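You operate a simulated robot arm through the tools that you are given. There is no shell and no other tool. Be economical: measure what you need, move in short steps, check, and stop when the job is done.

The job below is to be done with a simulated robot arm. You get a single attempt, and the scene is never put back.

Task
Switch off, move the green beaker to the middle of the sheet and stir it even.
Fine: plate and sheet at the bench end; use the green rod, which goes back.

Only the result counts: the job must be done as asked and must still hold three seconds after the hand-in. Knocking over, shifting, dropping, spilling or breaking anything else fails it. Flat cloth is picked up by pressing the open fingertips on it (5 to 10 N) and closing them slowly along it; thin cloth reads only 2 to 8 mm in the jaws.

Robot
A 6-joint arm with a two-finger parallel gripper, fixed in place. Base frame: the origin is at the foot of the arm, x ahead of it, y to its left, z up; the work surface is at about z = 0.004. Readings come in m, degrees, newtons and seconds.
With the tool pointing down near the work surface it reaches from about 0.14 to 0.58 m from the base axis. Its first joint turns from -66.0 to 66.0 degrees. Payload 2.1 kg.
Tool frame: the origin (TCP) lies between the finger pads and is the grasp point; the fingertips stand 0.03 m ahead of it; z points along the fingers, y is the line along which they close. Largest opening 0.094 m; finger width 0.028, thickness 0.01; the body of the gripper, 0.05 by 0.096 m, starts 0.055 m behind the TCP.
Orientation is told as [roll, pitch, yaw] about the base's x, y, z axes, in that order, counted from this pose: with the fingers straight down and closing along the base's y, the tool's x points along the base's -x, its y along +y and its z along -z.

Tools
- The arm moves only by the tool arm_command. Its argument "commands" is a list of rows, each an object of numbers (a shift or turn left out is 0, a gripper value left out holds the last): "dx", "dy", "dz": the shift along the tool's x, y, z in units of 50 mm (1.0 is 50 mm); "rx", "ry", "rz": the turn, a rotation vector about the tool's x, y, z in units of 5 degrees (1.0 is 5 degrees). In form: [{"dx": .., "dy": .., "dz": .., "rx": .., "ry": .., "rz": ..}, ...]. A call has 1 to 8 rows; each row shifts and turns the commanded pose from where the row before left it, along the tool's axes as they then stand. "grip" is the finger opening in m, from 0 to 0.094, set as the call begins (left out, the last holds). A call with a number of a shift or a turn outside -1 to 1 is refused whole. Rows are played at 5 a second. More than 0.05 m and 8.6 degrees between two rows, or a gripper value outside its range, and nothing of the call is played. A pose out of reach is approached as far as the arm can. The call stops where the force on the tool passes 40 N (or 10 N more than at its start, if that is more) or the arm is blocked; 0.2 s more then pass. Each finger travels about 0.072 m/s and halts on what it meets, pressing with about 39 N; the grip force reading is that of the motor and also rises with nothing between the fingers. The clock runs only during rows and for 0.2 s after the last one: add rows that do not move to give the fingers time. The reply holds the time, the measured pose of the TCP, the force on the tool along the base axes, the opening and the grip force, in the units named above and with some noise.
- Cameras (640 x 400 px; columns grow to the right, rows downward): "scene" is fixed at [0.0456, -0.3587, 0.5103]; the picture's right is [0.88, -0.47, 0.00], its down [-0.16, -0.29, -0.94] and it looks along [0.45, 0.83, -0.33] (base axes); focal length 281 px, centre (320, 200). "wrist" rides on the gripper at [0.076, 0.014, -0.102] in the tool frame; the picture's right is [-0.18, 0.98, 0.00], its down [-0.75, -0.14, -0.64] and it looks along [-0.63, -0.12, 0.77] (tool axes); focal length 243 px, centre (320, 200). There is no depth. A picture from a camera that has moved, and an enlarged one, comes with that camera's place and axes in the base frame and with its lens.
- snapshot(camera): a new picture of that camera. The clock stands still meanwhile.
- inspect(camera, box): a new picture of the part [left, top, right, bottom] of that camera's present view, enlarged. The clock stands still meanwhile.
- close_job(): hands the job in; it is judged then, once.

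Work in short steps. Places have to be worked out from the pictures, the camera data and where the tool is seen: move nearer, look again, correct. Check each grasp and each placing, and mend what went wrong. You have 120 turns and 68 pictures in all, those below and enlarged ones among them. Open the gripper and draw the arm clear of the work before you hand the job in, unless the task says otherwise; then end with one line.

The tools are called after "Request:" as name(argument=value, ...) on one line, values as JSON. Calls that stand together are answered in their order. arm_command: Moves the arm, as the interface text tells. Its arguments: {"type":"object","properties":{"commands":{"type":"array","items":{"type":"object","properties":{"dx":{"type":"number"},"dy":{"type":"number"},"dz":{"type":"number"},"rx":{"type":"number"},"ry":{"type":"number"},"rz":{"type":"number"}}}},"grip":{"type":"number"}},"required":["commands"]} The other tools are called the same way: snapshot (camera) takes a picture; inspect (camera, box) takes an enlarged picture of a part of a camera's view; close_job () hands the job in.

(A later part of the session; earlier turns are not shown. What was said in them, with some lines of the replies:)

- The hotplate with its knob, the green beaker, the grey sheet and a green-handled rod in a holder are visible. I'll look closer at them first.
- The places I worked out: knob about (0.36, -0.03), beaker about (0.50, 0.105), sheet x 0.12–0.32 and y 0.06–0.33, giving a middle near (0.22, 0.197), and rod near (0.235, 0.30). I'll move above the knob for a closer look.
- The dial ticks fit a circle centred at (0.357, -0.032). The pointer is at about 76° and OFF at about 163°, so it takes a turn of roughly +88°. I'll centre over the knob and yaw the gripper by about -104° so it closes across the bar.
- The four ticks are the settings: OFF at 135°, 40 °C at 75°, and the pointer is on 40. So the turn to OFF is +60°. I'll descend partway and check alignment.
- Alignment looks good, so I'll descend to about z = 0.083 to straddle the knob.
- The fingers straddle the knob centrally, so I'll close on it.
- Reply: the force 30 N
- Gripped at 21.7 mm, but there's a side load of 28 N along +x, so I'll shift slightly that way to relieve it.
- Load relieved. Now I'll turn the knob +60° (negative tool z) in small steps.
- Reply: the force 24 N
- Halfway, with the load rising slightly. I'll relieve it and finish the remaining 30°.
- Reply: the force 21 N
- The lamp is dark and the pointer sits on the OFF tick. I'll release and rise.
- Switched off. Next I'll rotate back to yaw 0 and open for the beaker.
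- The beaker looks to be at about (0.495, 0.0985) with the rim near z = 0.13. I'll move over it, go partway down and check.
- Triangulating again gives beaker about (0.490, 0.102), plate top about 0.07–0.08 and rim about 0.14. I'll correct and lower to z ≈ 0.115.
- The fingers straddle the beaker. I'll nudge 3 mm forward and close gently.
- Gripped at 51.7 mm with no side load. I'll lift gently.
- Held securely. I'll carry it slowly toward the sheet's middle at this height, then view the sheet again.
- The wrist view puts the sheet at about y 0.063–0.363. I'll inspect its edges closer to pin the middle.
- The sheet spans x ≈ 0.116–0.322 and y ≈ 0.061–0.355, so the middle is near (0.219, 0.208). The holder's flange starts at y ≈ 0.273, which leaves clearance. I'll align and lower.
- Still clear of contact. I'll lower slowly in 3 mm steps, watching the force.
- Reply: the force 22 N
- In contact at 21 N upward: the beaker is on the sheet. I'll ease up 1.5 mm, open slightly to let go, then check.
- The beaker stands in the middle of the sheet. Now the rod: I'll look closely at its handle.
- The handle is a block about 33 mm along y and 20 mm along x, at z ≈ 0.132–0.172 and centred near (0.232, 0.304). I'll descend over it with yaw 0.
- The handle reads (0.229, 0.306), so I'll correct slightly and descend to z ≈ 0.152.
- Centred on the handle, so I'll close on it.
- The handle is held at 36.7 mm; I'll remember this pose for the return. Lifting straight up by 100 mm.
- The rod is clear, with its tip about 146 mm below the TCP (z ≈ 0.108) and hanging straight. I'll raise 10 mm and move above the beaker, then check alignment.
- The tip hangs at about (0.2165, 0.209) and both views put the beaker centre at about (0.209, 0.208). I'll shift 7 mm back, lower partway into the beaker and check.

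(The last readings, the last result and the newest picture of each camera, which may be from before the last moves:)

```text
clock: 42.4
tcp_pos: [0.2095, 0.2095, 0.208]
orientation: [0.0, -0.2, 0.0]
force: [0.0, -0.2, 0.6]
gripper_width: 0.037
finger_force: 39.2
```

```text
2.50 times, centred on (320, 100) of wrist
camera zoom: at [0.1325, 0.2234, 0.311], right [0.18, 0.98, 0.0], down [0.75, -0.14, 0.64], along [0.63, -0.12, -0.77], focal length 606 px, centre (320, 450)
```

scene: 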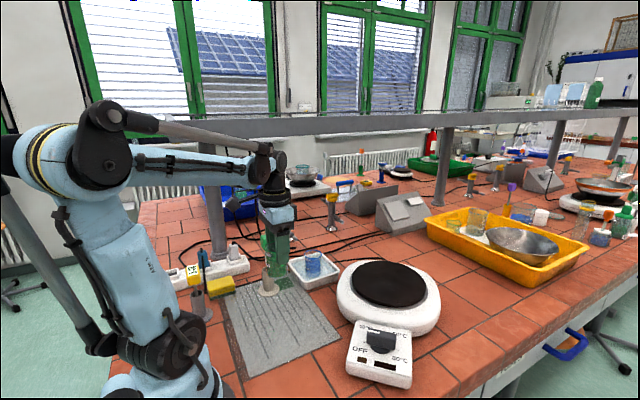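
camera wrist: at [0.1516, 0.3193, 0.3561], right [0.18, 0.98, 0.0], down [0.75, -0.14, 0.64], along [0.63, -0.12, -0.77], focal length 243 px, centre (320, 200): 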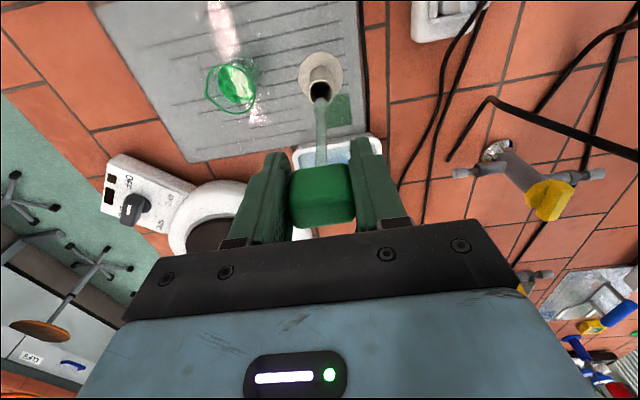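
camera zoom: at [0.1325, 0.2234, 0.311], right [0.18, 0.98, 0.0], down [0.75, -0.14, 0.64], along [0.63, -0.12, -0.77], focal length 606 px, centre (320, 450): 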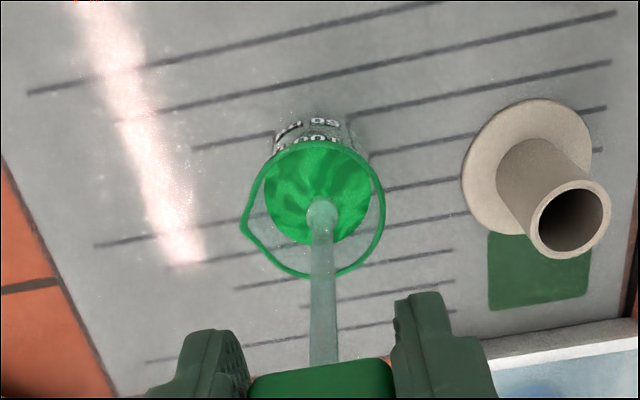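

The tip is inside the rim, roughly central. I'll shift 2 mm back and lower slowly to tip z ≈ 0.018.

Request:
arm_command(commands=[{"dx": 0.04}, {"dz": 0.25}, {"dz": 0.25}, {"dz": 0.2}, {"dz": 0.16}, {}])

Request:
inspect(camera="wrist", box=[250, 40, 390, 200])

Request:
inspect(camera="scene", box=[240, 260, 300, 320])

```text
clock: 43.8
tcp_pos: [0.2066, 0.2088, 0.1649]
orientation: [0.1, -0.2, 0.1]
force: [1.0, 0.2, 0.1]
gripper_width: 0.0369
finger_force: 38.8
```

```text
2.50 times, centred on (320, 120) of wrist
camera zoom: at [0.1297, 0.2232, 0.2682], right [0.18, 0.98, 0.0], down [0.75, -0.14, 0.64], along [0.63, -0.12, -0.77], focal length 606 px, centre (320, 400)
```

zoom: 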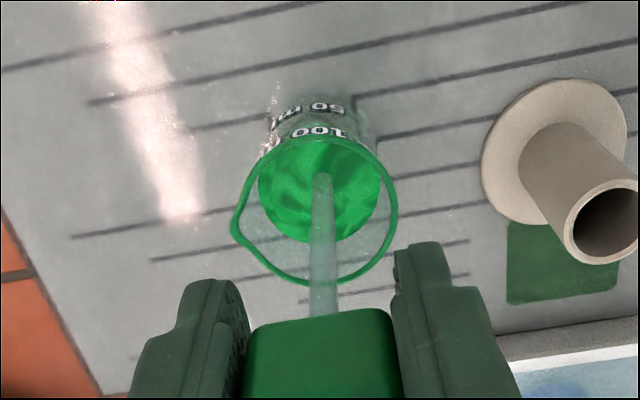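

```text
6.67 times, centred on (270, 290) of scene
camera zoom: at [0.0456, -0.3587, 0.5103], right [0.88, -0.47, 0.0], down [-0.16, -0.29, -0.94], along [0.45, 0.83, -0.33], focal length 1872 px, centre (653, -400)
```

zoom: 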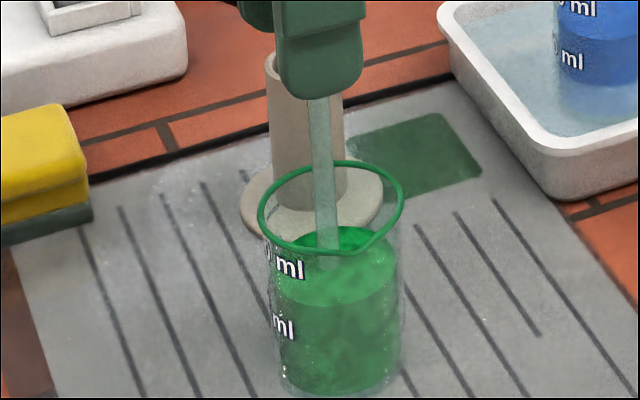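

The rod is in the liquid without contact. The centre looks about 3 mm forward, so I'll recentre and go out to a 10 mm stirring radius.

Request:
arm_command(commands=[{"dx": -0.06, "dy": -0.02}, {}, {"dx": 0.1}, {"dx": 0.1}, {}])

Request:
arm_command(commands=[{"dx": -0.0586, "dy": 0.1414}, {"dx": -0.1414, "dy": 0.0586}, {"dx": -0.1414, "dy": -0.0586}, {"dx": -0.0586, "dy": -0.1414}, {"dx": 0.0586, "dy": -0.1414}, {"dx": 0.1414, "dy": -0.0586}, {"dx": 0.1414, "dy": 0.0586}, {"dx": 0.0586, "dy": 0.1414}])

Request:
inspect(camera="wrist", box=[250, 40, 390, 200])

Request:
inspect(camera="scene", box=[240, 260, 300, 320])

```text
clock: 45.0
tcp_pos: [0.2007, 0.2082, 0.1658]
orientation: [0.0, -0.1, 0.0]
force: [0.3, -0.9, 0.1]
gripper_width: 0.0367
finger_force: 38.5
```

```text
clock: 46.8
tcp_pos: [0.2, 0.2077, 0.165]
orientation: [0.0, 0.0, 0.0]
force: [0.2, -0.7, -0.7]
gripper_width: 0.037
finger_force: 38.9
```

```text
2.50 times, centred on (320, 120) of wrist
camera zoom: at [0.1231, 0.222, 0.2682], right [0.18, 0.98, 0.0], down [0.75, -0.14, 0.64], along [0.63, -0.12, -0.77], focal length 606 px, centre (320, 400)
```

zoom: 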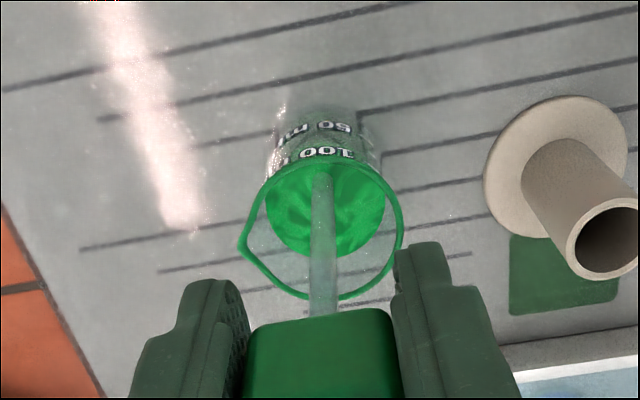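

```text
6.67 times, centred on (270, 290) of scene
camera zoom: at [0.0456, -0.3587, 0.5103], right [0.88, -0.47, 0.0], down [-0.16, -0.29, -0.94], along [0.45, 0.83, -0.33], focal length 1872 px, centre (653, -400)
```

zoom: 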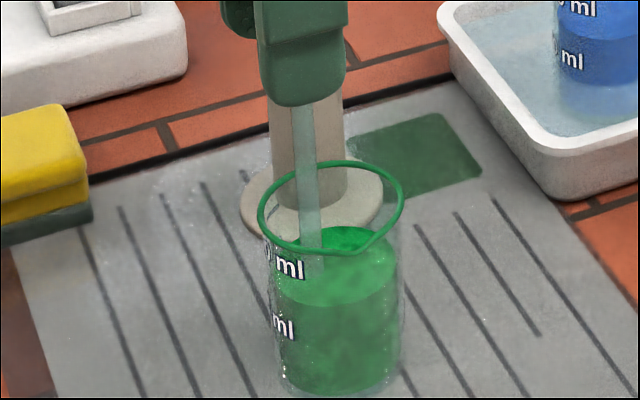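

No contact and the beaker stays put. I'll do several more loops.

Request:
arm_command(commands=[{"dx": -0.0586, "dy": 0.1414}, {"dx": -0.1414, "dy": 0.0586}, {"dx": -0.1414, "dy": -0.0586}, {"dx": -0.0586, "dy": -0.1414}, {"dx": 0.0586, "dy": -0.1414}, {"dx": 0.1414, "dy": -0.0586}, {"dx": 0.1414, "dy": 0.0586}, {"dx": 0.0586, "dy": 0.1414}])

Request:
arm_command(commands=[{"dx": -0.0586, "dy": 0.1414}, {"dx": -0.1414, "dy": 0.0586}, {"dx": -0.1414, "dy": -0.0586}, {"dx": -0.0586, "dy": -0.1414}, {"dx": 0.0586, "dy": -0.1414}, {"dx": 0.1414, "dy": -0.0586}, {"dx": 0.1414, "dy": 0.0586}, {"dx": 0.0586, "dy": 0.1414}])

Request:
arm_command(commands=[{"dx": -0.0586, "dy": 0.1414}, {"dx": -0.1414, "dy": 0.0586}, {"dx": -0.1414, "dy": -0.0586}, {"dx": -0.0586, "dy": -0.1414}, {"dx": 0.0586, "dy": -0.1414}, {"dx": 0.1414, "dy": -0.0586}, {"dx": 0.1414, "dy": 0.0586}, {"dx": 0.0586, "dy": 0.1414}])

Request:
arm_command(commands=[{"dx": -0.0586, "dy": 0.1414}, {"dx": -0.1414, "dy": 0.0586}, {"dx": -0.1414, "dy": -0.0586}, {"dx": -0.0586, "dy": -0.1414}, {"dx": 0.0586, "dy": -0.1414}, {"dx": 0.1414, "dy": -0.0586}, {"dx": 0.1414, "dy": 0.0586}, {"dx": 0.0586, "dy": 0.1414}])

Request:
inspect(camera="scene", box=[240, 260, 300, 320])

Request:
inspect(camera="wrist", box=[280, 90, 360, 170])

```text
clock: 48.6
tcp_pos: [0.2012, 0.208, 0.1658]
orientation: [-0.1, 0.0, 0.0]
force: [0.2, 0.0, -0.8]
gripper_width: 0.0369
finger_force: 39.4
```

```text
clock: 50.4
tcp_pos: [0.2005, 0.2083, 0.1654]
orientation: [0.0, -0.2, 0.1]
force: [0.1, 0.4, -0.7]
gripper_width: 0.037
finger_force: 38.5
```

```text
clock: 52.2
tcp_pos: [0.2006, 0.2076, 0.1666]
orientation: [0.0, -0.1, 0.1]
force: [-0.7, -0.1, -0.5]
gripper_width: 0.0371
finger_force: 39.0
```

```text
clock: 54.0
tcp_pos: [0.2007, 0.2088, 0.165]
orientation: [0.0, -0.1, 0.0]
force: [-0.5, -0.5, -0.2]
gripper_width: 0.0367
finger_force: 39.3
```

```text
6.67 times, centred on (270, 290) of scene
camera zoom: at [0.0456, -0.3587, 0.5103], right [0.88, -0.47, 0.0], down [-0.16, -0.29, -0.94], along [0.45, 0.83, -0.33], focal length 1872 px, centre (653, -400)
```

zoom: 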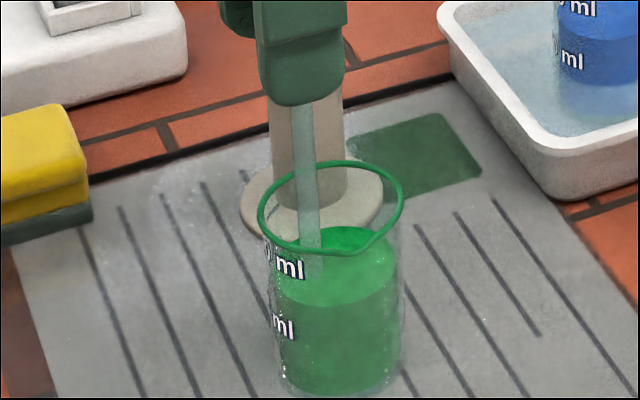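

```text
5.00 times, centred on (320, 130) of wrist
camera zoom: at [0.1228, 0.2223, 0.2683], right [0.18, 0.98, 0.0], down [0.75, -0.14, 0.64], along [0.63, -0.12, -0.77], focal length 1213 px, centre (320, 550)
```

zoom: 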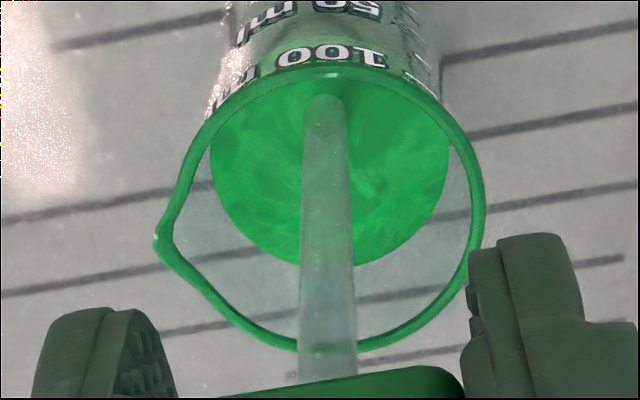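

Mixing is progressing but faint streaks remain, so I'll keep stirring.

Request:
arm_command(commands=[{"dx": -0.0586, "dy": 0.1414}, {"dx": -0.1414, "dy": 0.0586}, {"dx": -0.1414, "dy": -0.0586}, {"dx": -0.0586, "dy": -0.1414}, {"dx": 0.0586, "dy": -0.1414}, {"dx": 0.1414, "dy": -0.0586}, {"dx": 0.1414, "dy": 0.0586}, {"dx": 0.0586, "dy": 0.1414}])

Request:
arm_command(commands=[{"dx": -0.0586, "dy": 0.1414}, {"dx": -0.1414, "dy": 0.0586}, {"dx": -0.1414, "dy": -0.0586}, {"dx": -0.0586, "dy": -0.1414}, {"dx": 0.0586, "dy": -0.1414}, {"dx": 0.1414, "dy": -0.0586}, {"dx": 0.1414, "dy": 0.0586}, {"dx": 0.0586, "dy": 0.1414}])

Request:
arm_command(commands=[{"dx": -0.0586, "dy": 0.1414}, {"dx": -0.1414, "dy": 0.0586}, {"dx": -0.1414, "dy": -0.0586}, {"dx": -0.0586, "dy": -0.1414}, {"dx": 0.0586, "dy": -0.1414}, {"dx": 0.1414, "dy": -0.0586}, {"dx": 0.1414, "dy": 0.0586}, {"dx": 0.0586, "dy": 0.1414}])

Request:
arm_command(commands=[{"dx": -0.0586, "dy": 0.1414}, {"dx": -0.1414, "dy": 0.0586}, {"dx": -0.1414, "dy": -0.0586}, {"dx": -0.0586, "dy": -0.1414}, {"dx": 0.0586, "dy": -0.1414}, {"dx": 0.1414, "dy": -0.0586}, {"dx": 0.1414, "dy": 0.0586}, {"dx": 0.0586, "dy": 0.1414}])

Request:
arm_command(commands=[{"dx": -0.0586, "dy": 0.1414}, {"dx": -0.1414, "dy": 0.0586}, {"dx": -0.1414, "dy": -0.0586}, {"dx": -0.0586, "dy": -0.1414}, {"dx": 0.0586, "dy": -0.1414}, {"dx": 0.1414, "dy": -0.0586}, {"dx": 0.1414, "dy": 0.0586}, {"dx": 0.0586, "dy": 0.1414}])

Request:
inspect(camera="wrist", box=[280, 90, 360, 170])

Request:
inspect(camera="scene", box=[240, 260, 300, 320])

```text
clock: 55.8
tcp_pos: [0.2011, 0.2074, 0.1661]
orientation: [0.0, -0.1, 0.0]
force: [0.6, 0.1, -0.7]
gripper_width: 0.0369
finger_force: 40.0
```

```text
clock: 57.6
tcp_pos: [0.2006, 0.2075, 0.1669]
orientation: [0.0, -0.2, 0.0]
force: [0.8, -0.7, -0.4]
gripper_width: 0.037
finger_force: 39.2
```

```text
clock: 59.4
tcp_pos: [0.2, 0.2087, 0.1664]
orientation: [0.1, -0.1, 0.0]
force: [-0.3, -0.7, -0.2]
gripper_width: 0.0367
finger_force: 39.3
```

```text
clock: 61.2
tcp_pos: [0.1995, 0.207, 0.1653]
orientation: [-0.1, -0.1, 0.0]
force: [0.3, 0.1, 0.4]
gripper_width: 0.0368
finger_force: 39.1
```

```text
clock: 63.0
tcp_pos: [0.2009, 0.2093, 0.1654]
orientation: [0.0, -0.2, 0.0]
force: [-0.8, -0.9, 0.0]
gripper_width: 0.0368
finger_force: 38.5
```

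```text
5.00 times, centred on (320, 130) of wrist
camera zoom: at [0.1224, 0.2224, 0.2684], right [0.18, 0.98, 0.0], down [0.75, -0.14, 0.64], along [0.63, -0.12, -0.77], focal length 1213 px, centre (320, 550)
```

zoom: 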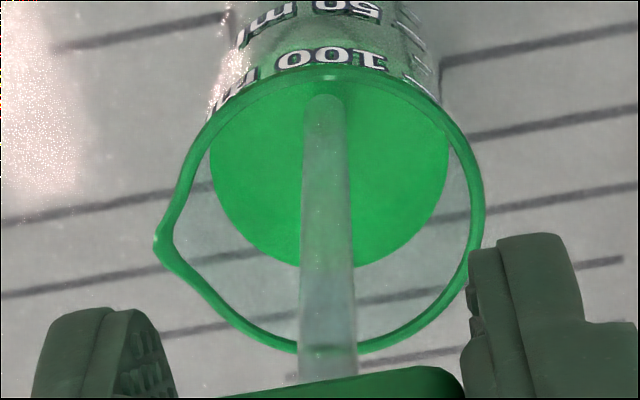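

```text
6.67 times, centred on (270, 290) of scene
camera zoom: at [0.0456, -0.3587, 0.5103], right [0.88, -0.47, 0.0], down [-0.16, -0.29, -0.94], along [0.45, 0.83, -0.33], focal length 1872 px, centre (653, -400)
```

zoom: 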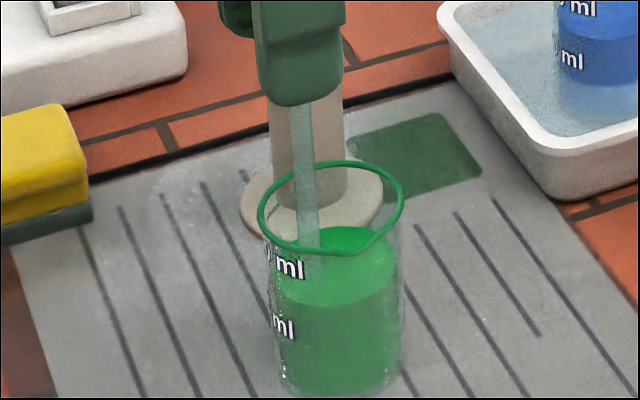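

It's practically uniform now. I'll do two more loops for margin, then return to centre and lift out.

Request:
arm_command(commands=[{"dx": -0.0586, "dy": 0.1414}, {"dx": -0.1414, "dy": 0.0586}, {"dx": -0.1414, "dy": -0.0586}, {"dx": -0.0586, "dy": -0.1414}, {"dx": 0.0586, "dy": -0.1414}, {"dx": 0.1414, "dy": -0.0586}, {"dx": 0.1414, "dy": 0.0586}, {"dx": 0.0586, "dy": 0.1414}])

Request:
arm_command(commands=[{"dx": -0.0586, "dy": 0.1414}, {"dx": -0.1414, "dy": 0.0586}, {"dx": -0.1414, "dy": -0.0586}, {"dx": -0.0586, "dy": -0.1414}, {"dx": 0.0586, "dy": -0.1414}, {"dx": 0.1414, "dy": -0.0586}, {"dx": 0.1414, "dy": 0.0586}, {"dx": 0.0586, "dy": 0.1414}])

Request:
arm_command(commands=[{"dx": -0.2}, {"dz": -0.4}, {"dz": -0.4}, {"dz": -0.4}, {"dz": -0.4}, {"dz": -0.36}, {}])

Request:
snapshot(camera="scene")

```text
clock: 64.8
tcp_pos: [0.2, 0.2076, 0.1663]
orientation: [0.0, -0.1, -0.1]
force: [-1.7, 0.5, 0.0]
gripper_width: 0.0369
finger_force: 39.2
```

```text
clock: 66.6
tcp_pos: [0.1996, 0.207, 0.1661]
orientation: [0.0, -0.2, 0.0]
force: [-0.5, -0.2, -0.9]
gripper_width: 0.0369
finger_force: 39.1
```

```text
clock: 68.2
tcp_pos: [0.2094, 0.2072, 0.2631]
orientation: [0.0, -0.1, 0.1]
force: [-0.4, 0.3, 0.6]
gripper_width: 0.037
finger_force: 39.3
```

```text
15 pictures are left
```

scene: 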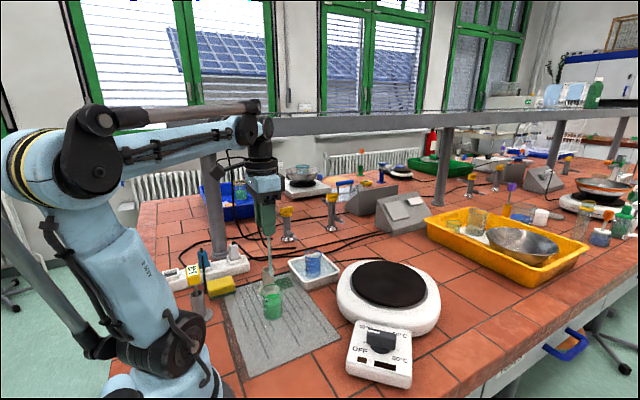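

The rod is out of the beaker. I'll retrace exactly to above the holder (net dx -0.38, dy +1.96).

Request:
arm_command(commands=[{"dx": -0.08, "dy": 0.38}, {"dx": -0.08, "dy": 0.4}, {"dx": -0.08, "dy": 0.4}, {"dx": -0.07, "dy": 0.4}, {"dx": -0.07, "dy": 0.38}, {"dz": 0.3}, {}, {}])

Request:
inspect(camera="wrist", box=[260, 20, 380, 160])

Request:
inspect(camera="scene", box=[220, 210, 320, 310])

```text
clock: 70.0
tcp_pos: [0.2286, 0.3061, 0.2483]
orientation: [0.0, -0.1, 0.0]
force: [-0.2, -0.5, -0.8]
gripper_width: 0.037
finger_force: 38.8
```

```text
2.86 times, centred on (320, 90) of wrist
camera zoom: at [0.1518, 0.3204, 0.3514], right [0.18, 0.98, 0.0], down [0.75, -0.14, 0.64], along [0.63, -0.12, -0.77], focal length 693 px, centre (320, 514)
```

zoom: 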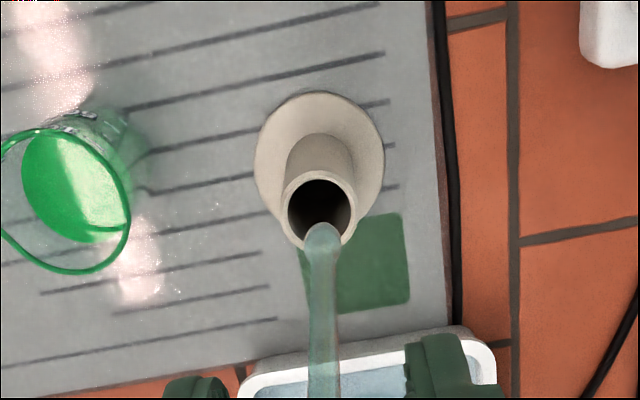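

```text
4.00 times, centred on (270, 260) of scene
camera zoom: at [0.0456, -0.3587, 0.5103], right [0.88, -0.47, 0.0], down [-0.16, -0.29, -0.94], along [0.45, 0.83, -0.33], focal length 1123 px, centre (520, -40)
```

zoom: 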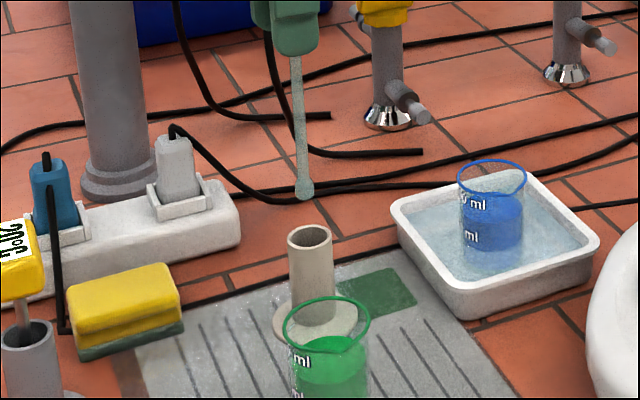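

Aligned over the holder. I'll lower back to the original height.

Request:
arm_command(commands=[{"dz": 0.35}, {"dz": 0.35}, {"dz": 0.35}, {"dz": 0.35}, {"dz": 0.3}, {"dz": 0.18}, {}])

Request:
inspect(camera="scene", box=[220, 210, 320, 310])

```text
clock: 71.6
tcp_pos: [0.2289, 0.3072, 0.1536]
orientation: [0.0, -0.1, 0.0]
force: [-0.7, -0.4, 0.0]
gripper_width: 0.0369
finger_force: 38.8
```

```text
4.00 times, centred on (270, 260) of scene
camera zoom: at [0.0456, -0.3587, 0.5103], right [0.88, -0.47, 0.0], down [-0.16, -0.29, -0.94], along [0.45, 0.83, -0.33], focal length 1123 px, centre (520, -40)
```

zoom: 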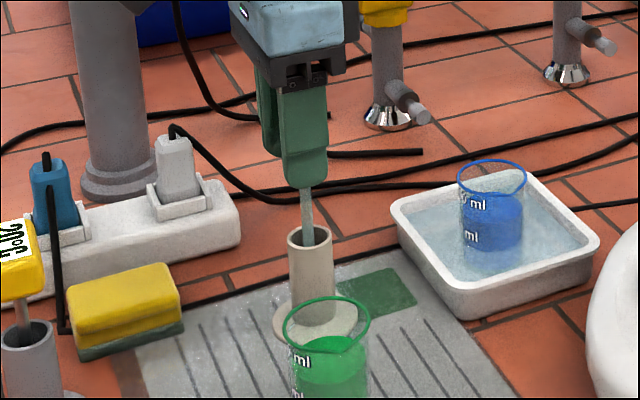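

The rod is back in its holder. I'll release and withdraw upward.

Request:
arm_command(commands=[{}, {}, {}, {}], grip=0.07)

Request:
arm_command(commands=[{"dz": -0.3}, {"dz": -0.6}, {"dz": -0.8}, {"dz": -0.8}, {"dz": -0.8}, {"dz": -0.8}, {}, {}])

Request:
snapshot(camera="scene")

Request:
snapshot(camera="wrist")

Request:
inspect(camera="scene", box=[200, 210, 360, 350])

```text
clock: 72.6
tcp_pos: [0.2292, 0.3061, 0.1547]
orientation: [0.0, -0.1, -0.1]
force: [-0.7, -0.2, -0.5]
gripper_width: 0.0699
finger_force: 0.1
```

```text
clock: 74.4
tcp_pos: [0.2285, 0.3052, 0.3599]
orientation: [0.0, -0.1, 0.0]
force: [0.8, -0.3, 0.0]
gripper_width: 0.07
finger_force: 0.0
```

```text
11 pictures are left
```

scene: 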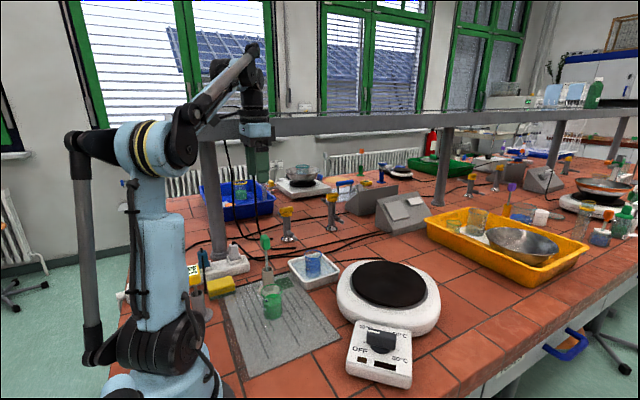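

```text
10 pictures are left
camera wrist: at [0.1513, 0.3197, 0.4629], right [0.18, 0.98, 0.0], down [0.75, -0.14, 0.64], along [0.63, -0.12, -0.77], focal length 243 px, centre (320, 200)
```

wrist: 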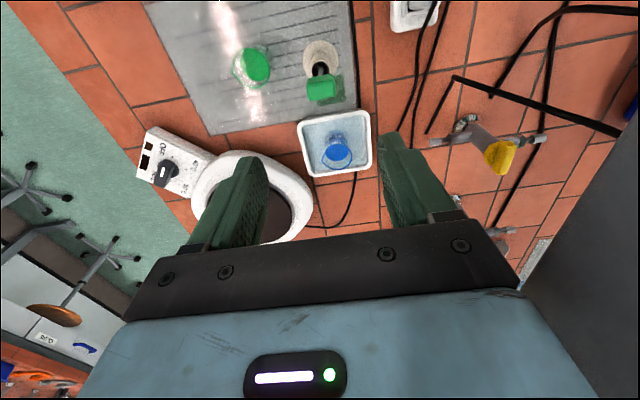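

```text
2.86 times, centred on (280, 280) of scene
camera zoom: at [0.0456, -0.3587, 0.5103], right [0.88, -0.47, 0.0], down [-0.16, -0.29, -0.94], along [0.45, 0.83, -0.33], focal length 802 px, centre (434, -29)
```

zoom: 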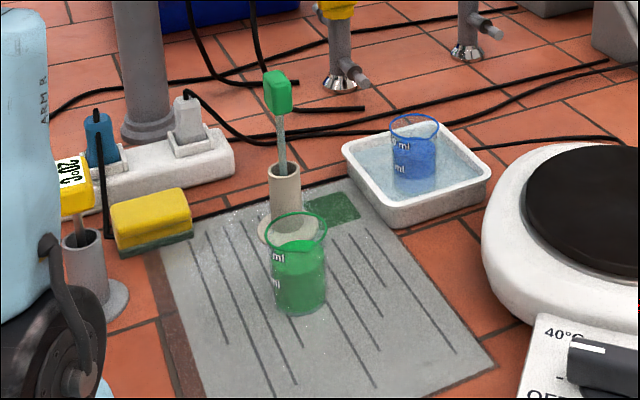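

The plate is off, the liquid is even, the beaker stands on the sheet's middle (diagonals cross within a few mm of its base) and the rod is back in its holder. The arm is clear with the gripper open, so I'll hand in.

Request:
close_job()

```text
The job is handed in.
```

The hotplate is switched off, the green beaker is in the middle of the sheet and stirred even, the green rod is back in its holder, and the job is handed in.
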